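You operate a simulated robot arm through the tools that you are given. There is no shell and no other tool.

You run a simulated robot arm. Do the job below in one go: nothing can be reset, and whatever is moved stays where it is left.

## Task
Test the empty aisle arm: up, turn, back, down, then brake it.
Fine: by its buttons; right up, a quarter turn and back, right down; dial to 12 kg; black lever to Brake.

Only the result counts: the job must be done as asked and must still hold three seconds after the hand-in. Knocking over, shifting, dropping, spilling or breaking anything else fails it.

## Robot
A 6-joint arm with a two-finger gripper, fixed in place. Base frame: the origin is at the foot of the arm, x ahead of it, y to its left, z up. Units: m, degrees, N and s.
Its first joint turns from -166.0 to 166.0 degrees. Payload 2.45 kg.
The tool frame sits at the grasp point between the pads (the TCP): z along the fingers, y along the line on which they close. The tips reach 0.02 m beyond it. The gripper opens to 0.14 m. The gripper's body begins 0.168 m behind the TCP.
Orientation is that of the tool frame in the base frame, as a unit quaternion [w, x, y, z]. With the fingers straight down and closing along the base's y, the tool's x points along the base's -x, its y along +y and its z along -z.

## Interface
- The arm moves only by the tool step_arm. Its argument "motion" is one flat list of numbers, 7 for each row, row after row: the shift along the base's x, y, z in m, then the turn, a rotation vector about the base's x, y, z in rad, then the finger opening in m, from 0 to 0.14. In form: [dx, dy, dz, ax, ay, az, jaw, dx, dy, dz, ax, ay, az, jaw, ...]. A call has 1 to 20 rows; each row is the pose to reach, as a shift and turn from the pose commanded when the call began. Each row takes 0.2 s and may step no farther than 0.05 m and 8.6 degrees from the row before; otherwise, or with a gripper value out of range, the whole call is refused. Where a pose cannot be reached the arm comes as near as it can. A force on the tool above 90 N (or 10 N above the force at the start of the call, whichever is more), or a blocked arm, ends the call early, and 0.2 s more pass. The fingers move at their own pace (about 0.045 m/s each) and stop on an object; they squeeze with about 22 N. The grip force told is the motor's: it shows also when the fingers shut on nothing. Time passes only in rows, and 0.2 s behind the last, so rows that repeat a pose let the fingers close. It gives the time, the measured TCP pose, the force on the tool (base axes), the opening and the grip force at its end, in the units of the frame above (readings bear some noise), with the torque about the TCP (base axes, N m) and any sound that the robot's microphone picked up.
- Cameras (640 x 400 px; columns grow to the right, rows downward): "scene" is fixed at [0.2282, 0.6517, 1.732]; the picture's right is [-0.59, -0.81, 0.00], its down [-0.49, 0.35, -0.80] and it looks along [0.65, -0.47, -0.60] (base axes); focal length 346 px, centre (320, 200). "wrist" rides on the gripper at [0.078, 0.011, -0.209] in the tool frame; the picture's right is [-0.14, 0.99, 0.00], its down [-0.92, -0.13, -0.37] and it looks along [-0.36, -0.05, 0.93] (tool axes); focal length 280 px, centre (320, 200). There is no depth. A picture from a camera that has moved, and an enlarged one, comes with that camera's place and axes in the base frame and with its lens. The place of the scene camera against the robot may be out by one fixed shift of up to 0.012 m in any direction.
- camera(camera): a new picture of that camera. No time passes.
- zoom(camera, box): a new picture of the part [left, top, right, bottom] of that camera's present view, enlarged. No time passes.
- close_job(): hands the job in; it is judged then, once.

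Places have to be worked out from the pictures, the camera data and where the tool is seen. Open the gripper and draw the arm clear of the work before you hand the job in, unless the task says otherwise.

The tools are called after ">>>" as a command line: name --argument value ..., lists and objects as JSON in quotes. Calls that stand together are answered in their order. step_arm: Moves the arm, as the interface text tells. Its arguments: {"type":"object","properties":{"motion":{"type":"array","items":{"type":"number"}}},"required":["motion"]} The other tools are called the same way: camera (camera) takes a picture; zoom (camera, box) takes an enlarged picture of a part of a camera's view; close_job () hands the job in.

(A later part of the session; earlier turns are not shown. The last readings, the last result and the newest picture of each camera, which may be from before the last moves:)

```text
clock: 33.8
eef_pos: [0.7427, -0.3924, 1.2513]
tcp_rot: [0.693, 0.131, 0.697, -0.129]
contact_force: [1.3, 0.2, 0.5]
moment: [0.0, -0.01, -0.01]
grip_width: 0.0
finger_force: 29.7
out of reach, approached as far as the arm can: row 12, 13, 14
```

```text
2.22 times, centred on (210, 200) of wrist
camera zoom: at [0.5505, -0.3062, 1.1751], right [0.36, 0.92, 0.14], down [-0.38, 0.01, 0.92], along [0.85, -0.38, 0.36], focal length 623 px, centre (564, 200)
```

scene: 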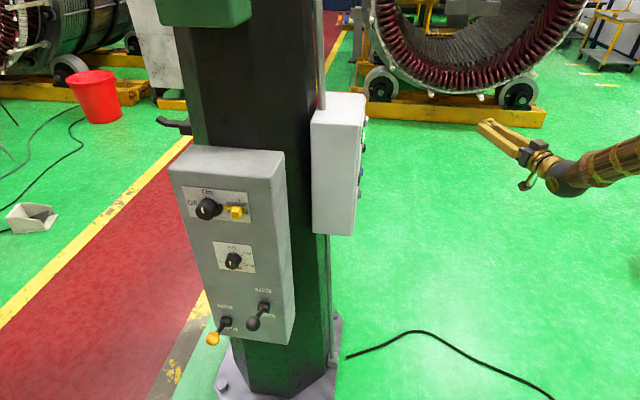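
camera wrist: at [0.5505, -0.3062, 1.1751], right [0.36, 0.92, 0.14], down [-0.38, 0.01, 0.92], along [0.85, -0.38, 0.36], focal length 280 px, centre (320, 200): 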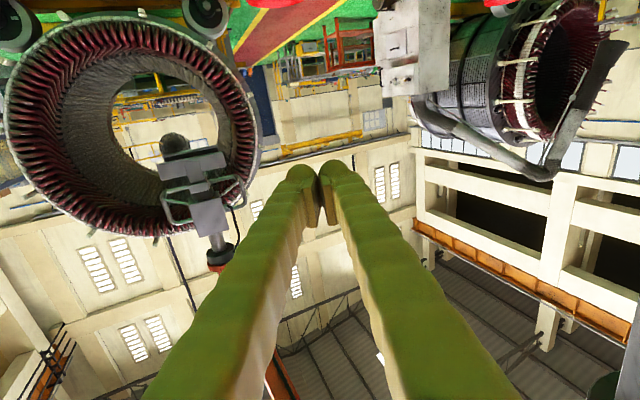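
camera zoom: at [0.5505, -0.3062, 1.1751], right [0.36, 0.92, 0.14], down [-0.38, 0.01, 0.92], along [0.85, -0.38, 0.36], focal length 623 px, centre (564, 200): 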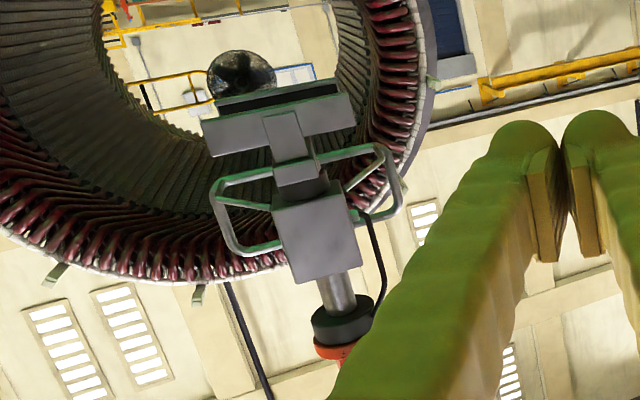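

At this speed (~0.09 m/s) the head got its full travel long before I let go, so it is at the top stop. Now I return to a standoff in front of the blue Turn button (z≈1.118).

>>> step_arm --motion '[0.012, 0.03, -0.015, 0, 0, 0.1284, 0, 0.024, 0.06, -0.03, 0, -0.001, 0.2568, 0, 0.036, 0.09, -0.045, 0, -0.002, 0.3852, 0, 0.048, 0.121, -0.06, 0, -0.003, 0.5136, 0, 0.06, 0.152, -0.075, 0, -0.004, 0.642, 0, 0.072, 0.182, -0.09, 0, -0.005, 0.7704, 0, 0.084, 0.212, -0.105, 0, -0.005, 0.8988, 0, 0.096, 0.243, -0.12, 0, -0.006, 1.0272, 0, 0.108, 0.273, -0.133, 0, -0.007, 1.1555, 0]'

>>> camera --camera "wrist"

>>> zoom --camera "scene" --box '[300, 80, 540, 230]'

```text
clock: 35.8
eef_pos: [0.8521, -0.1184, 1.1164]
tcp_rot: [0.653, -0.273, 0.652, 0.271]
contact_force: [0.4, 0.1, 0.0]
moment: [-0.05, -0.02, -0.01]
grip_width: 0.0
finger_force: 29.8
```

```text
taken
camera wrist: at [0.6975, -0.2584, 1.0388], right [-0.7, 0.7, 0.14], down [-0.17, -0.35, 0.92], along [0.69, 0.62, 0.37], focal length 280 px, centre (320, 200)
```

wrist: 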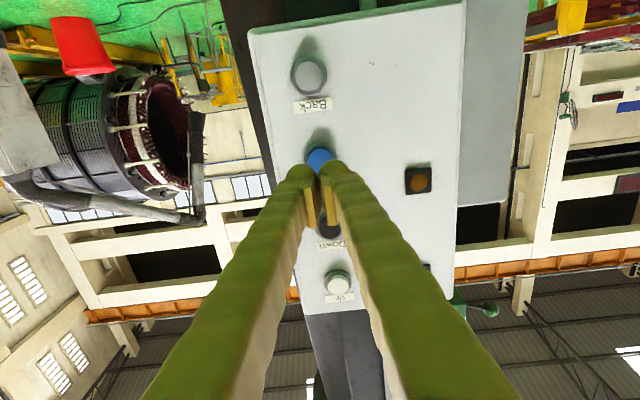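

```text
2.67 times, centred on (420, 155) of scene
camera zoom: at [0.2282, 0.6517, 1.732], right [-0.59, -0.81, 0.0], down [-0.49, 0.35, -0.8], along [0.65, -0.47, -0.6], focal length 921 px, centre (53, 320)
```

zoom: 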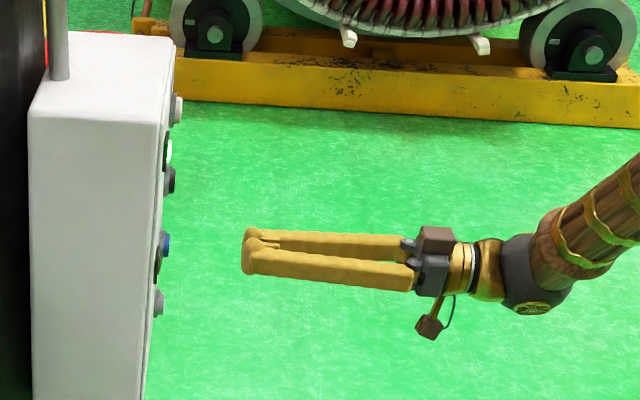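

The fingers line up with the blue button. I press Turn to the same depth as Up, hold briefly, and look.

>>> step_arm --motion '[0.03, 0.03, 0.001, 0, 0, 0, 0, 0.058, 0.058, 0.001, 0, 0, 0, 0, 0.064, 0.064, 0.001, 0, 0, 0, 0, 0.0665, 0.0665, 0.001, 0, 0, 0, 0, 0.0672, 0.0672, 0.001, 0, 0, 0, 0]'

>>> camera --camera "wrist"

>>> camera --camera "scene"

```text
clock: 37.0
eef_pos: [0.9167, -0.0497, 1.1192]
tcp_rot: [0.653, -0.272, 0.653, 0.272]
contact_force: [-7.4, -3.2, 0.0]
moment: [-0.06, 0.03, 0.08]
grip_width: 0.0059
finger_force: 29.5
heard: click
```

```text
taken
camera wrist: at [0.761, -0.1904, 1.0408], right [-0.7, 0.7, 0.14], down [-0.17, -0.35, 0.92], along [0.69, 0.62, 0.36], focal length 280 px, centre (320, 200)
```

wrist: 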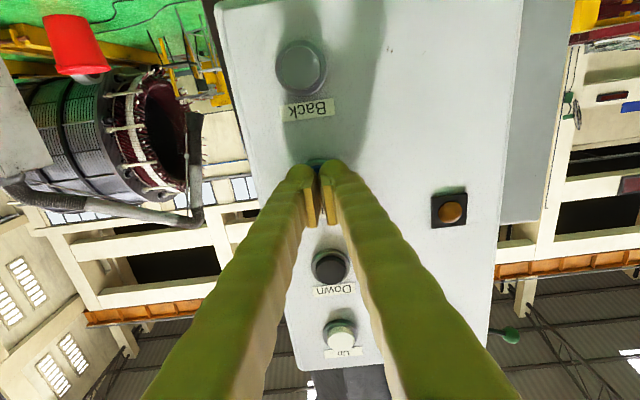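

```text
taken
```

scene: 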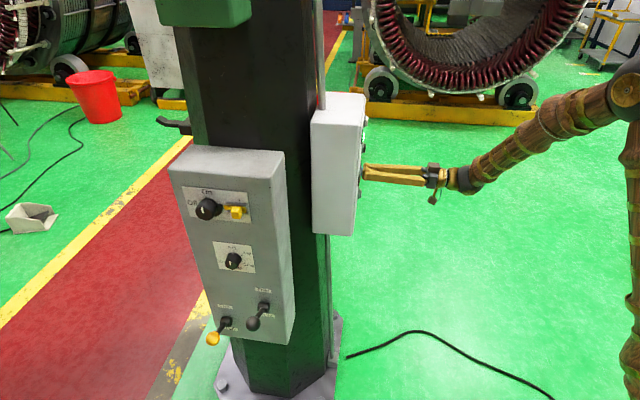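

Click heard; I hold about one second more, then release and look which way the arm goes.

>>> step_arm --motion '[0.0006, 0.0006, 0, 0, 0, 0, 0, 0.0006, 0.0006, 0, 0, 0, 0, 0, 0.0006, 0.0006, 0, 0, 0, 0, 0, 0.0006, 0.0006, 0, 0, 0, 0, 0]'

>>> camera --camera "wrist"

>>> camera --camera "scene"

```text
clock: 38.0
eef_pos: [0.9164, -0.0495, 1.1194]
tcp_rot: [0.653, -0.271, 0.653, 0.271]
contact_force: [-6.3, -7.0, -5.2]
moment: [-0.09, 0.06, -0.01]
grip_width: 0.0061
finger_force: 29.1
```

```text
taken
camera wrist: at [0.7614, -0.1902, 1.0411], right [-0.7, 0.7, 0.14], down [-0.17, -0.35, 0.92], along [0.69, 0.62, 0.36], focal length 280 px, centre (320, 200)
```

wrist: 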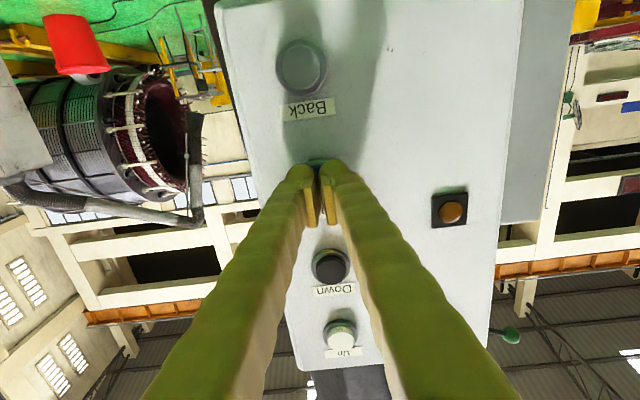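

```text
taken
```

scene: 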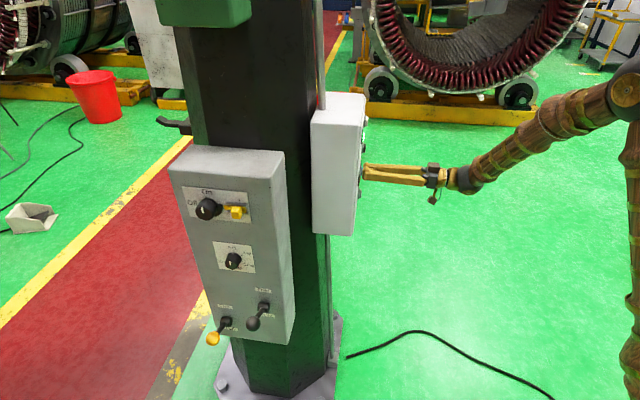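

I release and swing to the same viewing pose as before, to compare the head's place.

>>> step_arm --motion '[-0.014, -0.014, 0, 0, 0, 0, 0, -0.045, -0.045, 0.01, 0, 0, 0, 0, -0.072, -0.072, 0.025, 0, 0, 0, 0, -0.095, -0.095, 0.04, 0, 0, -0.1, 0, -0.115, -0.125, 0.055, 0, 0, -0.23, 0, -0.13, -0.155, 0.07, 0, 0, -0.36, 0, -0.145, -0.185, 0.085, 0, 0, -0.49, 0, -0.155, -0.215, 0.1, 0, 0, -0.62, 0, -0.165, -0.245, 0.115, 0, 0, -0.75, 0, -0.17, -0.28, 0.125, 0, 0, -0.88, 0, -0.174, -0.315, 0.132, 0, 0, -1.01, 0, -0.174, -0.343, 0.132, 0, 0, -1.14, 0]'

>>> camera --camera "wrist"

```text
clock: 40.6
eef_pos: [0.7425, -0.3918, 1.25]
tcp_rot: [0.696, 0.124, 0.696, -0.124]
contact_force: [-0.1, 0.5, 0.1]
moment: [0.0, -0.01, 0.05]
grip_width: 0.0
finger_force: 29.2
```

```text
taken
camera wrist: at [0.5505, -0.3081, 1.1722], right [0.34, 0.93, 0.14], down [-0.39, 0.01, 0.92], along [0.85, -0.37, 0.36], focal length 280 px, centre (320, 200)
```

wrist: 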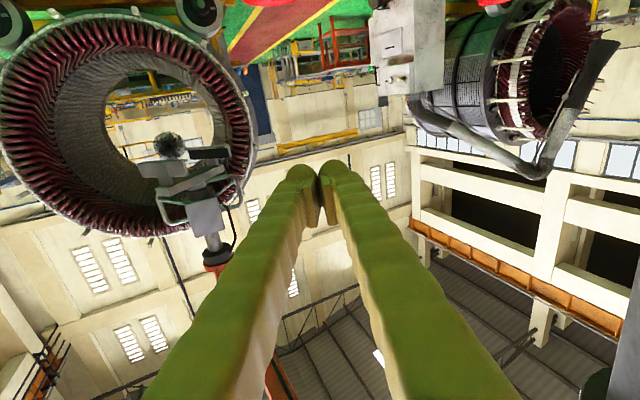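

The head stays in place but looks turned: "Turn" rotates the head itself. I zoom to judge the angle.

>>> zoom --camera "wrist" --box '[120, 110, 280, 290]'

```text
2.22 times, centred on (200, 200) of wrist
camera zoom: at [0.5505, -0.3081, 1.1722], right [0.34, 0.93, 0.14], down [-0.39, 0.01, 0.92], along [0.85, -0.37, 0.36], focal length 623 px, centre (587, 200)
```

zoom: 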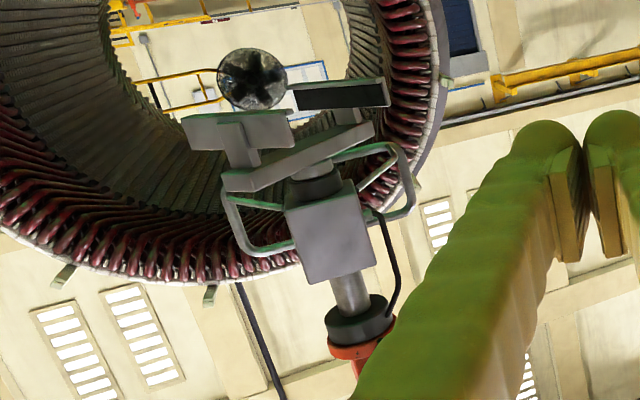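

I zoom closer on the head to understand the jaw's bars and measure the rotation.

>>> zoom --camera "wrist" --box '[155, 120, 235, 195]'

```text
5.33 times, centred on (195, 158) of wrist
camera zoom: at [0.5505, -0.3081, 1.1722], right [0.34, 0.93, 0.14], down [-0.39, 0.01, 0.92], along [0.85, -0.37, 0.36], focal length 1495 px, centre (987, 427)
```

zoom: 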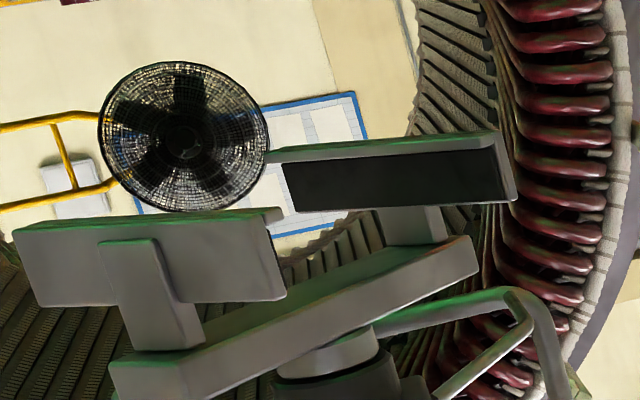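

The jaws have turned ~38° after ~1.5 s of pressing (the round thing behind is just a wall fan). I go back, press Turn for ~1.4 s more and release.

>>> step_arm --motion '[0, 0.028, 0, 0, 0, 0.13, 0, 0.004, 0.063, -0.007, 0, 0, 0.26, 0, 0.009, 0.098, -0.017, 0, 0, 0.39, 0, 0.019, 0.128, -0.032, 0, 0, 0.52, 0, 0.029, 0.158, -0.047, 0, 0, 0.65, 0, 0.044, 0.188, -0.062, 0, 0, 0.78, 0, 0.059, 0.218, -0.077, 0, 0, 0.91, 0, 0.079, 0.248, -0.092, 0, 0, 1.04, 0, 0.102, 0.271, -0.107, 0, 0, 1.14, 0, 0.129, 0.298, -0.122, 0, 0, 1.14, 0, 0.16, 0.329, -0.132, 0, 0, 1.14, 0, 0.174, 0.343, -0.132, 0, 0, 1.14, 0, 0.174, 0.343, -0.132, 0, 0, 1.14, 0, 0.174, 0.343, -0.132, 0, 0, 1.14, 0, 0.174, 0.343, -0.132, 0, 0, 1.14, 0, 0.174, 0.343, -0.132, 0, 0, 1.14, 0, 0.174, 0.343, -0.132, 0, 0, 1.14, 0, 0.174, 0.343, -0.132, 0, 0, 1.14, 0, 0.16, 0.329, -0.132, 0, 0, 1.14, 0]'

>>> camera --camera "wrist"

```text
clock: 44.6
eef_pos: [0.9037, -0.0662, 1.1182]
tcp_rot: [0.653, -0.273, 0.652, 0.272]
contact_force: [0.1, -0.4, -0.6]
moment: [0.05, 0.01, -0.04]
grip_width: 0.0002
finger_force: 29.5
heard: click
```

```text
taken
camera wrist: at [0.7475, -0.2058, 1.0409], right [-0.7, 0.7, 0.14], down [-0.17, -0.35, 0.92], along [0.69, 0.62, 0.37], focal length 280 px, centre (320, 200)
```

wrist: 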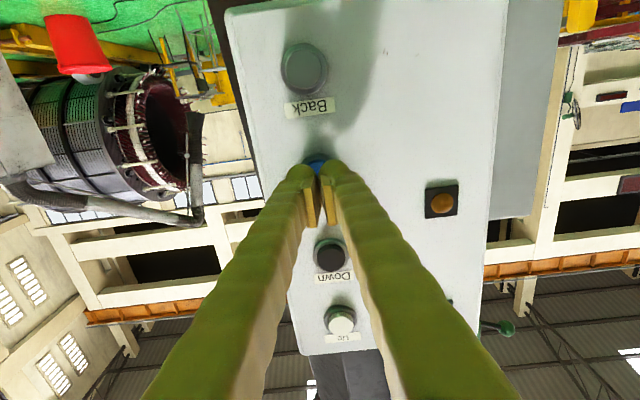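

Pressed (click) and released. I go back to the viewing pose to measure the turn.

>>> step_arm --motion '[-0.031, -0.031, 0.01, 0, 0, 0, 0, -0.058, -0.058, 0.025, 0, 0, 0, 0, -0.081, -0.081, 0.04, 0, 0, -0.1, 0, -0.101, -0.111, 0.055, 0, 0, -0.23, 0, -0.116, -0.141, 0.07, 0, 0, -0.36, 0, -0.131, -0.171, 0.085, 0, 0, -0.49, 0, -0.141, -0.201, 0.1, 0, 0, -0.62, 0, -0.151, -0.231, 0.115, 0, 0, -0.75, 0, -0.156, -0.266, 0.125, 0, 0, -0.88, 0, -0.16, -0.301, 0.132, 0, 0, -1.01, 0, -0.16, -0.329, 0.132, 0, 0, -1.14, 0]'

>>> zoom --camera "wrist" --box '[120, 110, 280, 290]'

>>> zoom --camera "wrist" --box '[155, 120, 235, 195]'

```text
clock: 47.0
eef_pos: [0.7441, -0.3945, 1.2507]
tcp_rot: [0.696, 0.126, 0.696, -0.125]
contact_force: [-0.2, 0.4, 0.1]
moment: [-0.03, 0.0, 0.0]
grip_width: 0.0
finger_force: 29.7
```

```text
2.22 times, centred on (200, 200) of wrist
camera zoom: at [0.5517, -0.3108, 1.1734], right [0.34, 0.93, 0.14], down [-0.39, 0.01, 0.92], along [0.85, -0.37, 0.36], focal length 623 px, centre (587, 200)
```

zoom: 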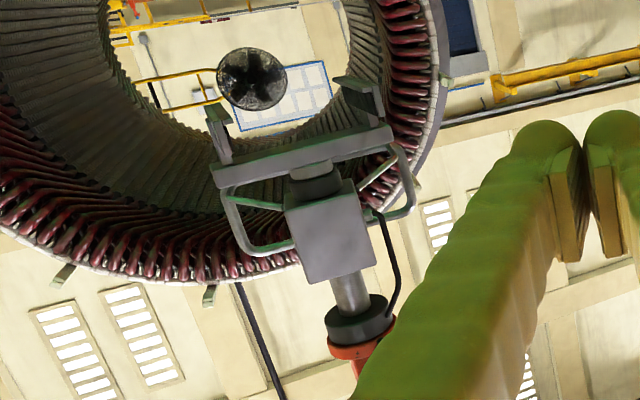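

```text
5.33 times, centred on (195, 158) of wrist
camera zoom: at [0.5517, -0.3108, 1.1734], right [0.34, 0.93, 0.14], down [-0.39, 0.01, 0.92], along [0.85, -0.37, 0.36], focal length 1495 px, centre (987, 427)
```

zoom: 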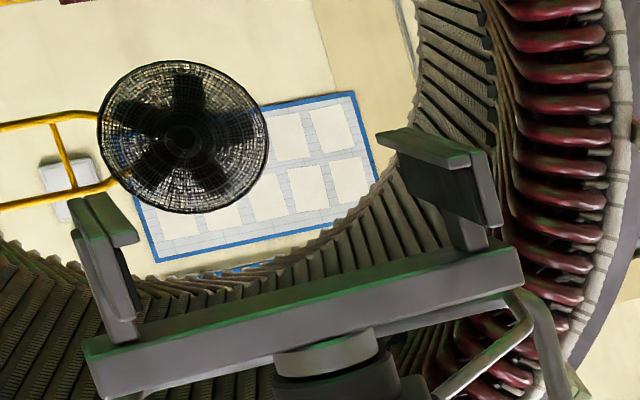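

Measured bar directions: about -36° at first, 1° after the first press, 35° now – roughly 71° turned at ~25°/s. I press Turn ~0.8 s more to reach about 90°.

>>> step_arm --motion '[0, 0.028, 0, 0, 0, 0.13, 0, 0.004, 0.063, -0.007, 0, 0, 0.26, 0, 0.009, 0.098, -0.017, 0, 0, 0.39, 0, 0.019, 0.128, -0.032, 0, 0, 0.52, 0, 0.029, 0.158, -0.047, 0, 0, 0.65, 0, 0.044, 0.188, -0.062, 0, 0, 0.78, 0, 0.059, 0.218, -0.077, 0, 0, 0.91, 0, 0.079, 0.248, -0.092, 0, 0, 1.04, 0, 0.102, 0.271, -0.107, 0, 0, 1.14, 0, 0.129, 0.298, -0.122, 0, 0, 1.14, 0, 0.16, 0.329, -0.132, 0, 0, 1.14, 0, 0.174, 0.343, -0.132, 0, 0, 1.14, 0, 0.174, 0.343, -0.132, 0, 0, 1.14, 0, 0.174, 0.343, -0.132, 0, 0, 1.14, 0, 0.174, 0.343, -0.132, 0, 0, 1.14, 0, 0.16, 0.329, -0.132, 0, 0, 1.14, 0]'

>>> step_arm --motion '[-0.031, -0.031, 0.01, 0, 0, 0, 0, -0.058, -0.058, 0.025, 0, 0, 0, 0, -0.081, -0.081, 0.04, 0, 0, -0.1, 0, -0.101, -0.111, 0.055, 0, 0, -0.23, 0, -0.116, -0.141, 0.07, 0, 0, -0.36, 0, -0.131, -0.171, 0.085, 0, 0, -0.49, 0, -0.141, -0.201, 0.1, 0, 0, -0.62, 0, -0.151, -0.231, 0.115, 0, 0, -0.75, 0, -0.156, -0.266, 0.125, 0, 0, -0.88, 0, -0.16, -0.301, 0.132, 0, 0, -1.01, 0, -0.16, -0.329, 0.132, 0, 0, -1.14, 0]'

>>> zoom --camera "wrist" --box '[155, 120, 235, 195]'

>>> zoom --camera "wrist" --box '[120, 110, 280, 290]'

```text
clock: 50.4
eef_pos: [0.9048, -0.0647, 1.1205]
tcp_rot: [0.653, -0.273, 0.652, 0.272]
contact_force: [0.2, -0.9, -0.3]
moment: [0.01, 0.02, -0.02]
grip_width: 0.0
finger_force: 29.7
heard: click
```

```text
clock: 52.8
eef_pos: [0.7439, -0.3912, 1.2513]
tcp_rot: [0.696, 0.124, 0.696, -0.124]
contact_force: [-0.1, 1.1, -0.1]
moment: [-0.02, 0.0, 0.04]
grip_width: 0.0002
finger_force: 29.1
```

```text
5.33 times, centred on (195, 158) of wrist
camera zoom: at [0.5498, -0.3081, 1.172], right [0.34, 0.93, 0.14], down [-0.39, 0.01, 0.92], along [0.85, -0.37, 0.36], focal length 1495 px, centre (987, 427)
```

zoom: 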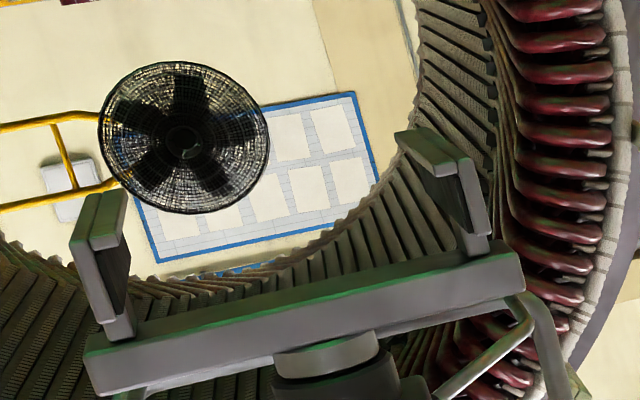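

```text
2.22 times, centred on (200, 200) of wrist
camera zoom: at [0.5498, -0.3081, 1.172], right [0.34, 0.93, 0.14], down [-0.39, 0.01, 0.92], along [0.85, -0.37, 0.36], focal length 623 px, centre (587, 200)
```

zoom: 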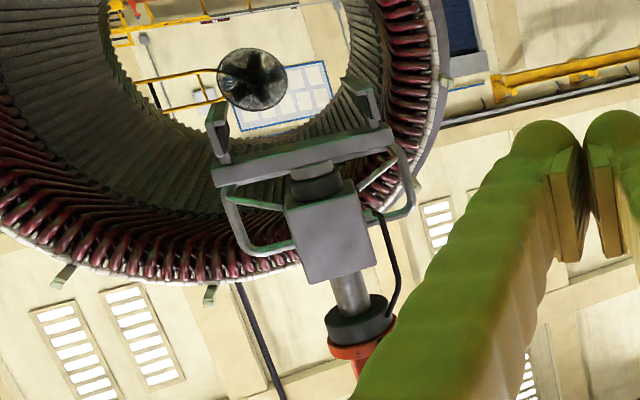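

The jaw bar turned a bit further; I zoom in to measure it more exactly.

>>> zoom --camera "wrist" --box '[160, 135, 200, 175]'

>>> zoom --camera "wrist" --box '[195, 130, 235, 170]'

>>> zoom --camera "wrist" --box '[155, 140, 235, 200]'

```text
10.00 times, centred on (180, 155) of wrist
camera zoom: at [0.5498, -0.3081, 1.172], right [0.34, 0.93, 0.14], down [-0.39, 0.01, 0.92], along [0.85, -0.37, 0.36], focal length 2804 px, centre (1720, 650)
```

zoom: 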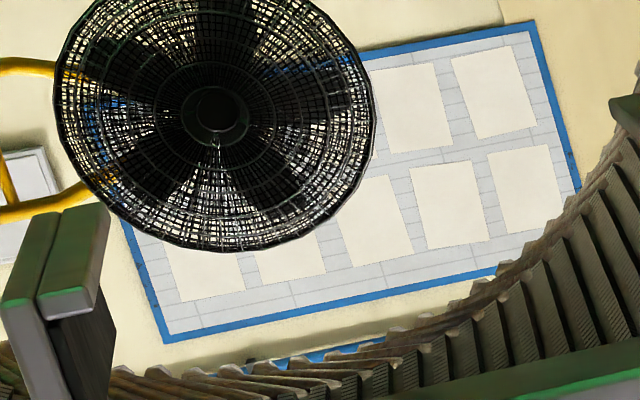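

```text
10.00 times, centred on (215, 150) of wrist
camera zoom: at [0.5498, -0.3081, 1.172], right [0.34, 0.93, 0.14], down [-0.39, 0.01, 0.92], along [0.85, -0.37, 0.36], focal length 2804 px, centre (1370, 700)
```

zoom: 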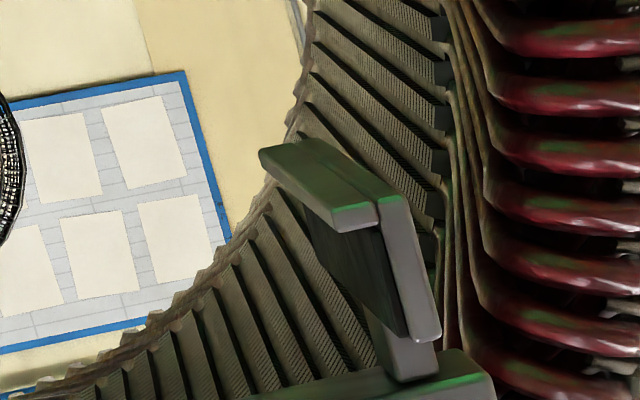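

```text
6.67 times, centred on (195, 170) of wrist
camera zoom: at [0.5498, -0.3081, 1.172], right [0.34, 0.93, 0.14], down [-0.39, 0.01, 0.92], along [0.85, -0.37, 0.36], focal length 1869 px, centre (1153, 400)
```

zoom: 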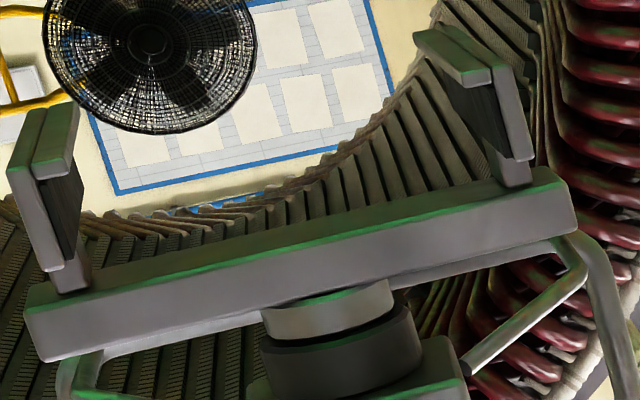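

The bar is now at about 44°. I zoom in on the fixed handle block to get a reference for a true quarter turn.

>>> zoom --camera "wrist" --box '[170, 180, 240, 240]'

```text
6.67 times, centred on (205, 210) of wrist
camera zoom: at [0.5498, -0.3081, 1.172], right [0.34, 0.93, 0.14], down [-0.39, 0.01, 0.92], along [0.85, -0.37, 0.36], focal length 1869 px, centre (1087, 133)
```

zoom: 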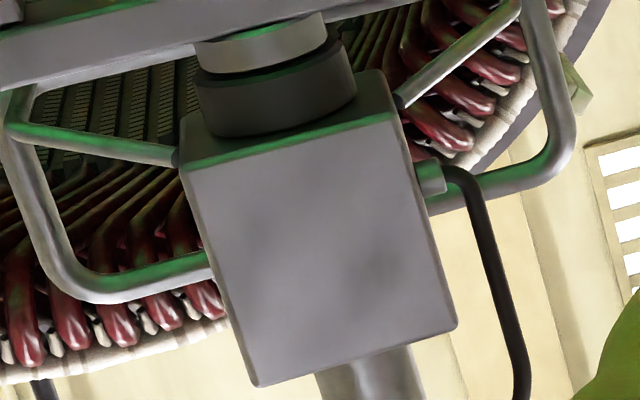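

The handle block's face is at ~44°, the same as the bar now, while at first the jaws stood square to it – so exactly a quarter turn, evidently at its limit. Next I approach the grey Back button (z≈1.03).

>>> step_arm --motion '[0, 0.028, -0.01, 0, 0, 0.13, 0, 0.004, 0.063, -0.027, 0, 0, 0.26, 0, 0.009, 0.098, -0.047, 0, 0, 0.39, 0, 0.019, 0.128, -0.072, 0, 0, 0.52, 0, 0.029, 0.158, -0.097, 0, 0, 0.65, 0, 0.044, 0.188, -0.122, 0, 0, 0.78, 0, 0.059, 0.218, -0.147, 0, 0, 0.91, 0, 0.079, 0.248, -0.172, 0, 0, 1.04, 0, 0.102, 0.271, -0.196, 0, 0, 1.14, 0, 0.129, 0.298, -0.221, 0, 0, 1.14, 0]'

>>> camera --camera "wrist"

>>> zoom --camera "scene" --box '[300, 80, 540, 230]'

```text
clock: 55.0
eef_pos: [0.8741, -0.0961, 1.0266]
tcp_rot: [0.653, -0.272, 0.653, 0.271]
contact_force: [0.0, 0.7, 0.4]
moment: [-0.04, -0.01, -0.01]
grip_width: 0.0001
finger_force: 29.9
```

```text
taken
camera wrist: at [0.7193, -0.2355, 0.9491], right [-0.7, 0.7, 0.14], down [-0.17, -0.35, 0.92], along [0.69, 0.62, 0.37], focal length 280 px, centre (320, 200)
```

wrist: 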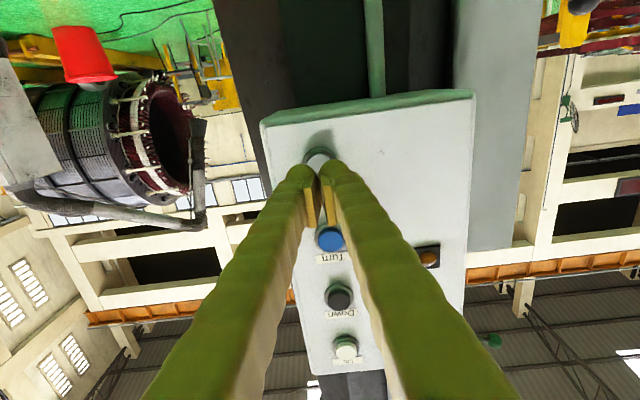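

```text
2.67 times, centred on (420, 155) of scene
camera zoom: at [0.2282, 0.6517, 1.732], right [-0.59, -0.81, 0.0], down [-0.49, 0.35, -0.8], along [0.65, -0.47, -0.6], focal length 921 px, centre (53, 320)
```

zoom: 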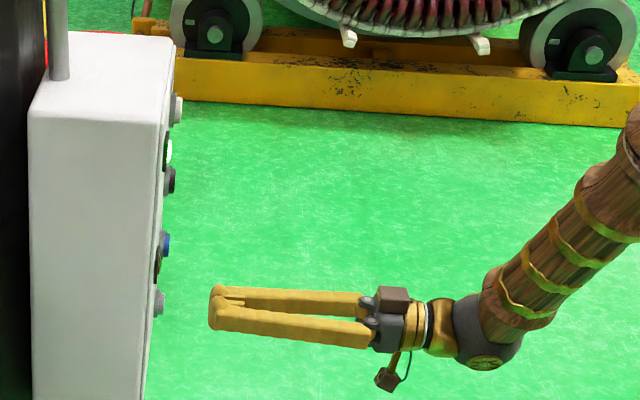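

Aligned with Back. I press it and hold about 3 s, then release to check.

>>> step_arm --motion '[0.031, 0.031, 0, 0, 0, 0, 0, 0.045, 0.045, 0, 0, 0, 0, 0, 0.045, 0.045, 0, 0, 0, 0, 0, 0.045, 0.045, 0, 0, 0, 0, 0, 0.045, 0.045, 0, 0, 0, 0, 0, 0.045, 0.045, 0, 0, 0, 0, 0, 0.045, 0.045, 0, 0, 0, 0, 0, 0.045, 0.045, 0, 0, 0, 0, 0, 0.045, 0.045, 0, 0, 0, 0, 0, 0.045, 0.045, 0, 0, 0, 0, 0, 0.045, 0.045, 0, 0, 0, 0, 0, 0.045, 0.045, 0, 0, 0, 0, 0, 0.045, 0.045, 0, 0, 0, 0, 0, 0.045, 0.045, 0, 0, 0, 0, 0, 0.045, 0.045, 0, 0, 0, 0, 0, 0.031, 0.031, 0, 0, 0, 0, 0, 0, 0, 0, 0, 0, 0, 0]'

>>> step_arm --motion '[-0.027, -0.027, 0.025, 0, 0, -0.1, 0, -0.047, -0.057, 0.05, 0, 0, -0.23, 0, -0.067, -0.087, 0.075, 0, 0, -0.36, 0, -0.082, -0.117, 0.1, 0, 0, -0.49, 0, -0.097, -0.147, 0.125, 0, 0, -0.62, 0, -0.107, -0.177, 0.15, 0, 0, -0.75, 0, -0.117, -0.212, 0.175, 0, 0, -0.88, 0, -0.125, -0.252, 0.2, 0, 0, -1.01, 0, -0.129, -0.29, 0.221, 0, 0, -1.14, 0, -0.129, -0.298, 0.221, 0, 0, -1.14, 0]'

>>> zoom --camera "wrist" --box '[155, 120, 235, 195]'

>>> zoom --camera "wrist" --box '[120, 110, 280, 290]'

```text
clock: 58.6
eef_pos: [0.8726, -0.0955, 1.0302]
tcp_rot: [0.653, -0.271, 0.653, 0.271]
contact_force: [0.1, 0.3, 0.5]
moment: [-0.01, 0.02, 0.02]
grip_width: 0.0
finger_force: 29.0
heard: click
```

```text
clock: 60.8
eef_pos: [0.7429, -0.392, 1.2506]
tcp_rot: [0.696, 0.125, 0.696, -0.124]
contact_force: [-1.3, 0.1, -0.5]
moment: [-0.01, -0.01, 0.0]
grip_width: 0.0001
finger_force: 28.7
```

```text
5.33 times, centred on (195, 158) of wrist
camera zoom: at [0.5505, -0.3086, 1.1725], right [0.34, 0.93, 0.14], down [-0.39, 0.01, 0.92], along [0.85, -0.37, 0.36], focal length 1495 px, centre (987, 427)
```

zoom: 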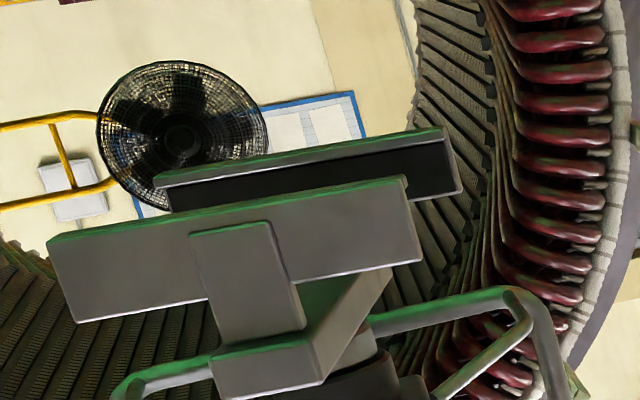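

```text
2.22 times, centred on (200, 200) of wrist
camera zoom: at [0.5505, -0.3086, 1.1725], right [0.34, 0.93, 0.14], down [-0.39, 0.01, 0.92], along [0.85, -0.37, 0.36], focal length 623 px, centre (587, 200)
```

zoom: 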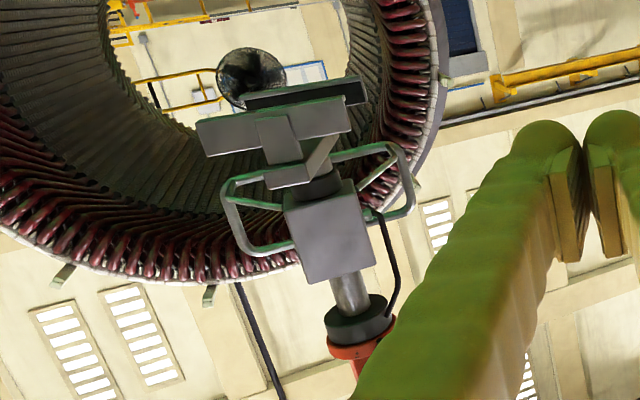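

About 13° remain to the original square position (25°/s, ~77° done). I press Back ~1.2 s more; the travel should end at its own stop.

>>> step_arm --motion '[0, 0.028, -0.01, 0, 0, 0.13, 0, 0.004, 0.063, -0.027, 0, 0, 0.26, 0, 0.009, 0.098, -0.047, 0, 0, 0.39, 0, 0.019, 0.128, -0.072, 0, 0, 0.52, 0, 0.029, 0.158, -0.097, 0, 0, 0.65, 0, 0.044, 0.188, -0.122, 0, 0, 0.78, 0, 0.059, 0.218, -0.147, 0, 0, 0.91, 0, 0.079, 0.248, -0.172, 0, 0, 1.04, 0, 0.102, 0.271, -0.196, 0, 0, 1.14, 0, 0.129, 0.298, -0.221, 0, 0, 1.14, 0, 0.16, 0.329, -0.221, 0, 0, 1.14, 0, 0.174, 0.343, -0.221, 0, 0, 1.14, 0, 0.174, 0.343, -0.221, 0, 0, 1.14, 0, 0.174, 0.343, -0.221, 0, 0, 1.14, 0, 0.174, 0.343, -0.221, 0, 0, 1.14, 0, 0.174, 0.343, -0.221, 0, 0, 1.14, 0, 0.174, 0.343, -0.221, 0, 0, 1.14, 0, 0.16, 0.329, -0.221, 0, 0, 1.14, 0, 0.129, 0.298, -0.221, 0, 0, 1.14, 0]'

>>> step_arm --motion '[-0.027, -0.027, 0.025, 0, 0, -0.1, 0, -0.047, -0.057, 0.05, 0, 0, -0.23, 0, -0.067, -0.087, 0.075, 0, 0, -0.36, 0, -0.082, -0.117, 0.1, 0, 0, -0.49, 0, -0.097, -0.147, 0.125, 0, 0, -0.62, 0, -0.107, -0.177, 0.15, 0, 0, -0.75, 0, -0.117, -0.212, 0.175, 0, 0, -0.88, 0, -0.125, -0.252, 0.2, 0, 0, -1.01, 0, -0.129, -0.29, 0.221, 0, 0, -1.14, 0, -0.129, -0.298, 0.221, 0, 0, -1.14, 0]'

>>> zoom --camera "wrist" --box '[155, 120, 235, 195]'

>>> zoom --camera "wrist" --box '[120, 110, 280, 290]'

```text
clock: 64.8
eef_pos: [0.8744, -0.0959, 1.0281]
tcp_rot: [0.653, -0.271, 0.653, 0.27]
contact_force: [-0.1, -0.1, 0.5]
moment: [0.02, 0.02, 0.01]
grip_width: 0.0003
finger_force: 29.6
heard: click
```

```text
clock: 67.0
eef_pos: [0.7429, -0.3913, 1.2495]
tcp_rot: [0.696, 0.124, 0.696, -0.125]
contact_force: [0.3, 0.4, 0.5]
moment: [-0.01, 0.01, 0.0]
grip_width: 0.0001
finger_force: 29.5
```

```text
5.33 times, centred on (195, 158) of wrist
camera zoom: at [0.5498, -0.3086, 1.1717], right [0.34, 0.93, 0.14], down [-0.39, 0.01, 0.92], along [0.85, -0.37, 0.36], focal length 1495 px, centre (987, 427)
```

zoom: 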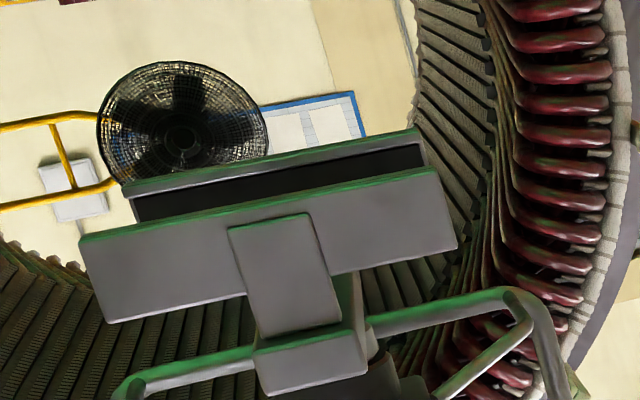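

```text
2.22 times, centred on (200, 200) of wrist
camera zoom: at [0.5498, -0.3086, 1.1717], right [0.34, 0.93, 0.14], down [-0.39, 0.01, 0.92], along [0.85, -0.37, 0.36], focal length 623 px, centre (587, 200)
```

zoom: 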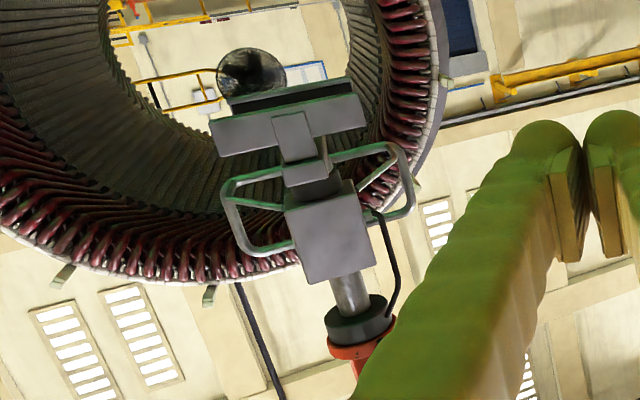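

The jaws are square again (≈45–46°), stopped at the end. Now I go to Down (z≈1.205), press and keep holding while watching the scene.

>>> step_arm --motion '[0, 0.028, 0, 0, 0, 0.13, 0, 0.004, 0.063, 0, 0, 0, 0.26, 0, 0.009, 0.098, -0.005, 0, 0, 0.39, 0, 0.019, 0.128, -0.01, 0, 0, 0.52, 0, 0.029, 0.158, -0.015, 0, 0, 0.65, 0, 0.044, 0.188, -0.02, 0, 0, 0.78, 0, 0.059, 0.218, -0.03, 0, 0, 0.91, 0, 0.079, 0.248, -0.04, 0, 0, 1.04, 0, 0.102, 0.271, -0.045, 0, 0, 1.14, 0, 0.129, 0.298, -0.045, 0, 0, 1.14, 0]'

>>> camera --camera "wrist"

```text
clock: 69.2
eef_pos: [0.8726, -0.0938, 1.2026]
tcp_rot: [0.653, -0.271, 0.653, 0.271]
contact_force: [0.1, 0.2, -0.7]
moment: [0.0, 0.01, -0.02]
grip_width: 0.0
finger_force: 29.7
```

```text
taken
camera wrist: at [0.7186, -0.2333, 1.125], right [-0.7, 0.7, 0.14], down [-0.17, -0.35, 0.92], along [0.69, 0.62, 0.37], focal length 280 px, centre (320, 200)
```

wrist: 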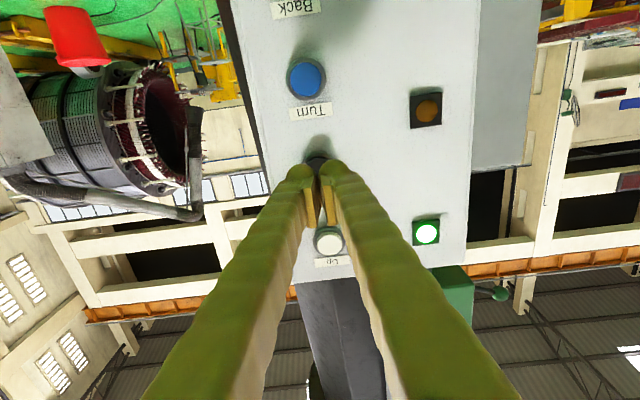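

The fingertips are in front of the Down button. I press and hold for about 3 s, then look at the scene.

>>> step_arm --motion '[0.031, 0.031, 0.001, 0, 0, 0, 0, 0.045, 0.045, 0.001, 0, 0, 0, 0, 0.045, 0.045, 0.001, 0, 0, 0, 0, 0.045, 0.045, 0.001, 0, 0, 0, 0, 0.045, 0.045, 0.001, 0, 0, 0, 0, 0.045, 0.045, 0.001, 0, 0, 0, 0, 0.045, 0.045, 0.001, 0, 0, 0, 0, 0.045, 0.045, 0.001, 0, 0, 0, 0, 0.045, 0.045, 0.001, 0, 0, 0, 0, 0.045, 0.045, 0.001, 0, 0, 0, 0, 0.045, 0.045, 0.001, 0, 0, 0, 0, 0.045, 0.045, 0.001, 0, 0, 0, 0, 0.045, 0.045, 0.001, 0, 0, 0, 0, 0.045, 0.045, 0.001, 0, 0, 0, 0, 0.045, 0.045, 0.001, 0, 0, 0, 0]'

>>> camera --camera "scene"

>>> zoom --camera "scene" --box '[360, 0, 640, 150]'

```text
clock: 72.4
eef_pos: [0.9169, -0.0498, 1.2058]
tcp_rot: [0.653, -0.271, 0.653, 0.271]
contact_force: [-12.3, -10.3, 0.2]
moment: [-0.03, -0.03, 0.09]
grip_width: 0.0062
finger_force: 29.6
heard: click
```

```text
taken
```

scene: 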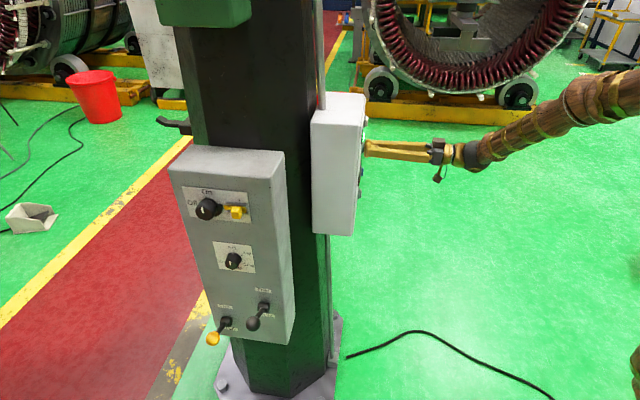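

```text
2.29 times, centred on (500, 75) of scene
camera zoom: at [0.2282, 0.6517, 1.732], right [-0.59, -0.81, 0.0], down [-0.49, 0.35, -0.8], along [0.65, -0.47, -0.6], focal length 790 px, centre (-91, 486)
```

zoom: 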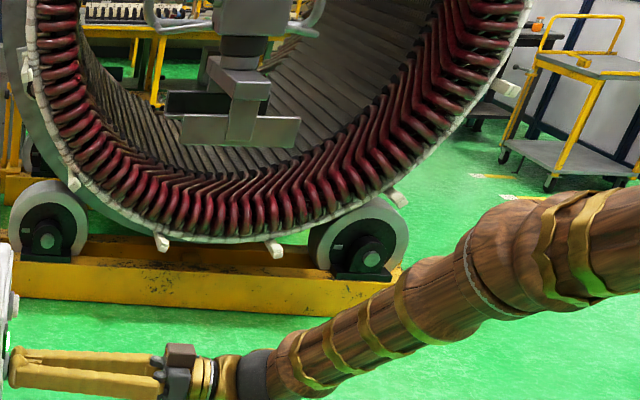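

The head is descending. I hold Down for 4 s more and check.

>>> step_arm --motion '[0, 0, 0, 0, 0, 0, 0, 0, 0, 0, 0, 0, 0, 0, 0, 0, 0, 0, 0, 0, 0, 0, 0, 0, 0, 0, 0, 0, 0, 0, 0, 0, 0, 0, 0, 0, 0, 0, 0, 0, 0, 0, 0, 0, 0, 0, 0, 0, 0, 0, 0, 0, 0, 0, 0, 0, 0, 0, 0, 0, 0, 0, 0, 0, 0, 0, 0, 0, 0, 0, 0, 0, 0, 0, 0, 0, 0, 0, 0, 0, 0, 0, 0, 0, 0, 0, 0, 0, 0, 0, 0, 0, 0, 0, 0, 0, 0, 0, 0, 0, 0, 0, 0, 0, 0]'

>>> zoom --camera "scene" --box '[360, 0, 640, 150]'

```text
clock: 75.6
eef_pos: [0.9169, -0.049, 1.205]
tcp_rot: [0.653, -0.272, 0.653, 0.271]
contact_force: [-6.4, -20.0, 1.5]
moment: [-0.02, -0.04, -0.22]
grip_width: 0.0059
finger_force: 29.5
```

```text
2.29 times, centred on (500, 75) of scene
camera zoom: at [0.2282, 0.6517, 1.732], right [-0.59, -0.81, 0.0], down [-0.49, 0.35, -0.8], along [0.65, -0.47, -0.6], focal length 790 px, centre (-91, 486)
```

zoom: 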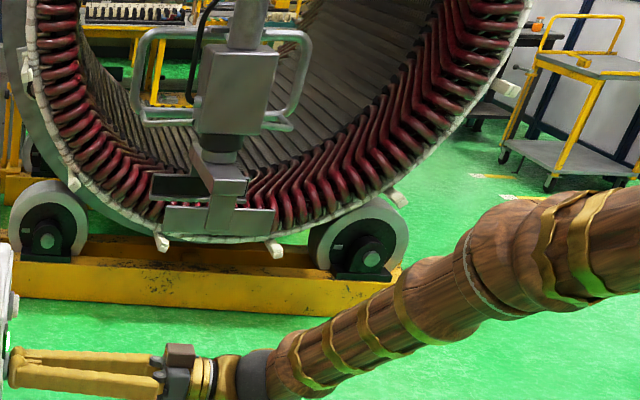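

The head is back at its starting height. I hold 2 s more to be sure it's at the bottom stop.

>>> step_arm --motion '[0, 0, 0, 0, 0, 0, 0, 0, 0, 0, 0, 0, 0, 0, 0, 0, 0, 0, 0, 0, 0, 0, 0, 0, 0, 0, 0, 0, 0, 0, 0, 0, 0, 0, 0, 0, 0, 0, 0, 0, 0, 0, 0, 0, 0, 0, 0, 0, 0, 0, 0, 0, 0, 0, 0, 0, 0, 0, 0, 0, 0, 0, 0, 0, 0, 0, 0, 0, 0, 0]'

>>> zoom --camera "scene" --box '[360, 0, 640, 150]'

>>> camera --camera "wrist"

```text
clock: 77.8
eef_pos: [0.9174, -0.0488, 1.206]
tcp_rot: [0.653, -0.271, 0.653, 0.271]
contact_force: [-12.6, -14.5, -0.1]
moment: [-0.01, 0.03, -0.05]
grip_width: 0.006
finger_force: 29.0
```

```text
2.29 times, centred on (500, 75) of scene
camera zoom: at [0.2282, 0.6517, 1.732], right [-0.59, -0.81, 0.0], down [-0.49, 0.35, -0.8], along [0.65, -0.47, -0.6], focal length 790 px, centre (-91, 486)
```

zoom: 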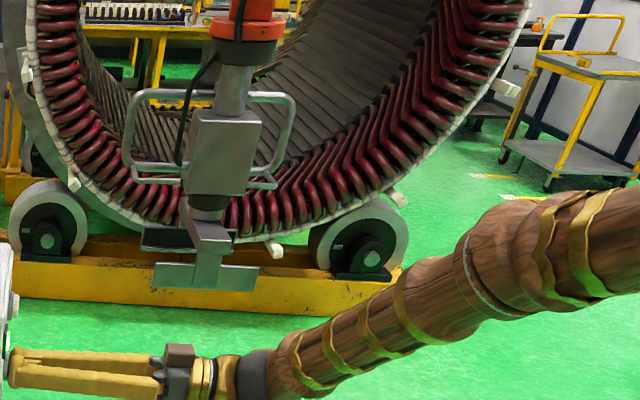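

```text
taken
camera wrist: at [0.7624, -0.1884, 1.1276], right [-0.7, 0.7, 0.14], down [-0.17, -0.35, 0.92], along [0.69, 0.62, 0.37], focal length 280 px, centre (320, 200)
```

wrist: 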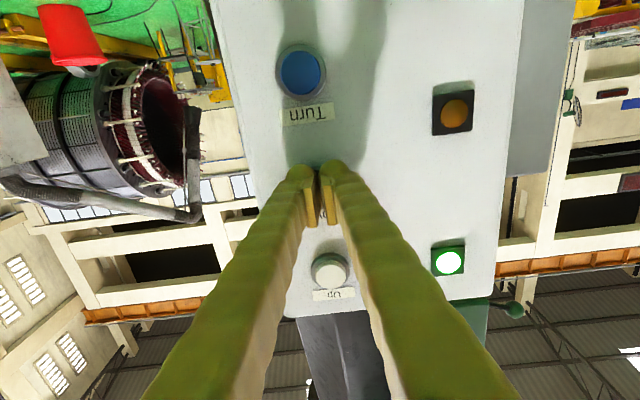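

It's still going down past its start height, so that wasn't the bottom. I keep holding Down in 2–3 s steps with checks.

>>> step_arm --motion '[0, 0, 0, 0, 0, 0, 0, 0, 0, 0, 0, 0, 0, 0, 0, 0, 0, 0, 0, 0, 0, 0, 0, 0, 0, 0, 0, 0, 0, 0, 0, 0, 0, 0, 0, 0, 0, 0, 0, 0, 0, 0, 0, 0, 0, 0, 0, 0, 0, 0, 0, 0, 0, 0, 0, 0, 0, 0, 0, 0, 0, 0, 0, 0, 0, 0, 0, 0, 0, 0]'

>>> camera --camera "scene"

```text
clock: 80.0
eef_pos: [0.9181, -0.0482, 1.2059]
tcp_rot: [0.653, -0.271, 0.653, 0.272]
contact_force: [-16.2, -11.4, -0.8]
moment: [0.0, 0.01, 0.03]
grip_width: 0.0058
finger_force: 29.3
```

```text
taken
```

scene: 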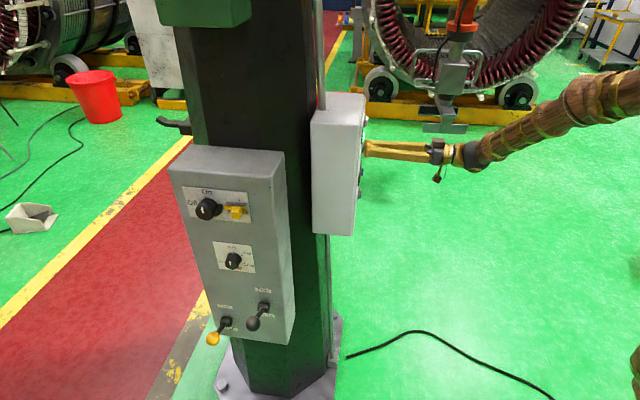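

>>> zoom --camera "scene" --box '[360, 0, 640, 150]'

>>> step_arm --motion '[0, 0, 0, 0, 0, 0, 0, 0, 0, 0, 0, 0, 0, 0, 0, 0, 0, 0, 0, 0, 0, 0, 0, 0, 0, 0, 0, 0, 0, 0, 0, 0, 0, 0, 0, 0, 0, 0, 0, 0, 0, 0, 0, 0, 0, 0, 0, 0, 0, 0, 0, 0, 0, 0, 0, 0, 0, 0, 0, 0, 0, 0, 0, 0, 0, 0, 0, 0, 0, 0]'

>>> zoom --camera "scene" --box '[360, 0, 640, 150]'

```text
2.29 times, centred on (500, 75) of scene
camera zoom: at [0.2282, 0.6517, 1.732], right [-0.59, -0.81, 0.0], down [-0.49, 0.35, -0.8], along [0.65, -0.47, -0.6], focal length 790 px, centre (-91, 486)
```

zoom: 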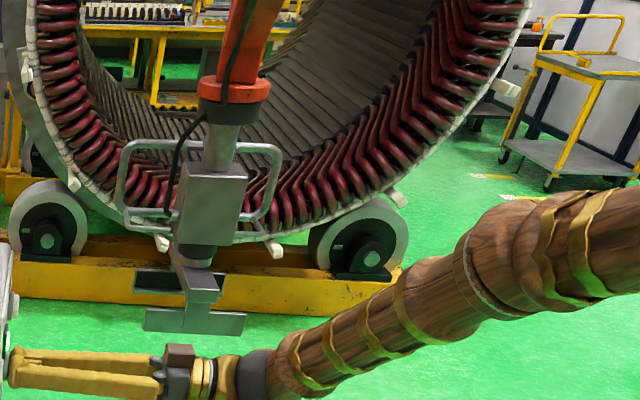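

```text
clock: 82.2
eef_pos: [0.9177, -0.049, 1.2045]
tcp_rot: [0.653, -0.272, 0.653, 0.271]
contact_force: [-14.8, -13.2, -0.6]
moment: [-0.01, 0.01, -0.02]
grip_width: 0.0062
finger_force: 28.8
```

```text
2.29 times, centred on (500, 75) of scene
camera zoom: at [0.2282, 0.6517, 1.732], right [-0.59, -0.81, 0.0], down [-0.49, 0.35, -0.8], along [0.65, -0.47, -0.6], focal length 790 px, centre (-91, 486)
```

zoom: 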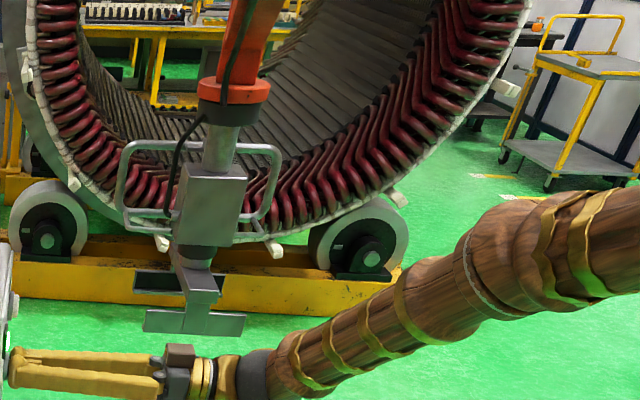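

Identical pictures 2 s apart: the head is at its bottom stop now. I release Down and retreat, tilting the tool down as on the way in.

>>> step_arm --motion '[-0.031, -0.031, 0, 0, 0, 0, 0, -0.065, -0.065, 0, 0, 0, 0, 0, -0.1003, -0.0861, 0.0129, -0.0716, 0.0767, -0.0047, 0, -0.1356, -0.1072, 0.0258, -0.1432, 0.1534, -0.0094, 0, -0.1709, -0.1283, 0.0387, -0.2148, 0.2301, -0.0141, 0, -0.2062, -0.1494, 0.0516, -0.2864, 0.3068, -0.0188, 0, -0.2415, -0.1705, 0.0645, -0.358, 0.3835, -0.0235, 0, -0.2768, -0.1916, 0.0774, -0.4296, 0.4602, -0.0282, 0, -0.3121, -0.2127, 0.09, -0.501, 0.537, -0.033, 0]'

>>> camera --camera "wrist"

>>> camera --camera "scene"

```text
clock: 84.2
eef_pos: [0.6042, -0.2631, 1.2951]
tcp_rot: [0.375, -0.332, 0.852, 0.155]
contact_force: [0.3, -0.1, -0.2]
moment: [0.05, 0.02, 0.02]
grip_width: 0.0
finger_force: 29.1
```

```text
taken
camera wrist: at [0.4452, -0.3973, 1.3777], right [-0.61, 0.79, 0.12], down [0.35, 0.13, 0.93], along [0.72, 0.6, -0.35], focal length 280 px, centre (320, 200)
```

wrist: 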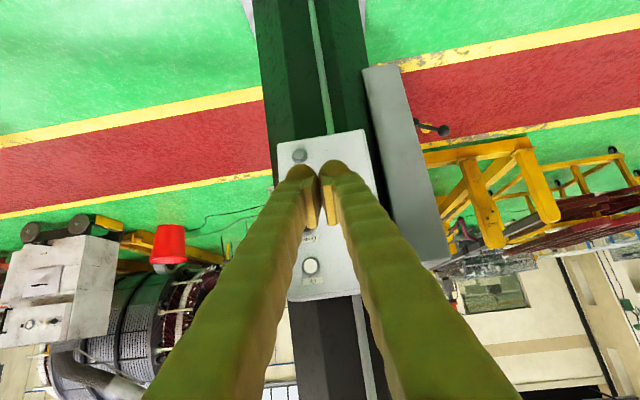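

```text
taken
```

scene: 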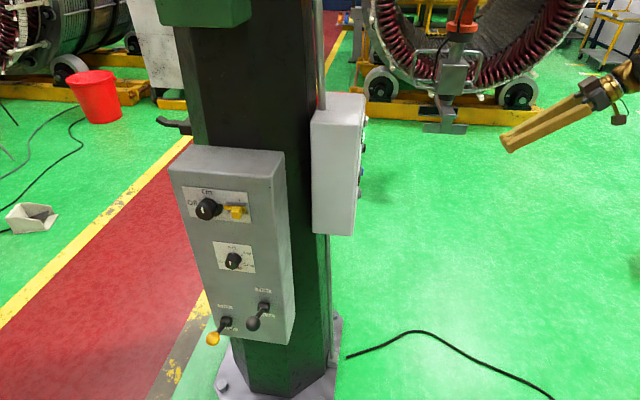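

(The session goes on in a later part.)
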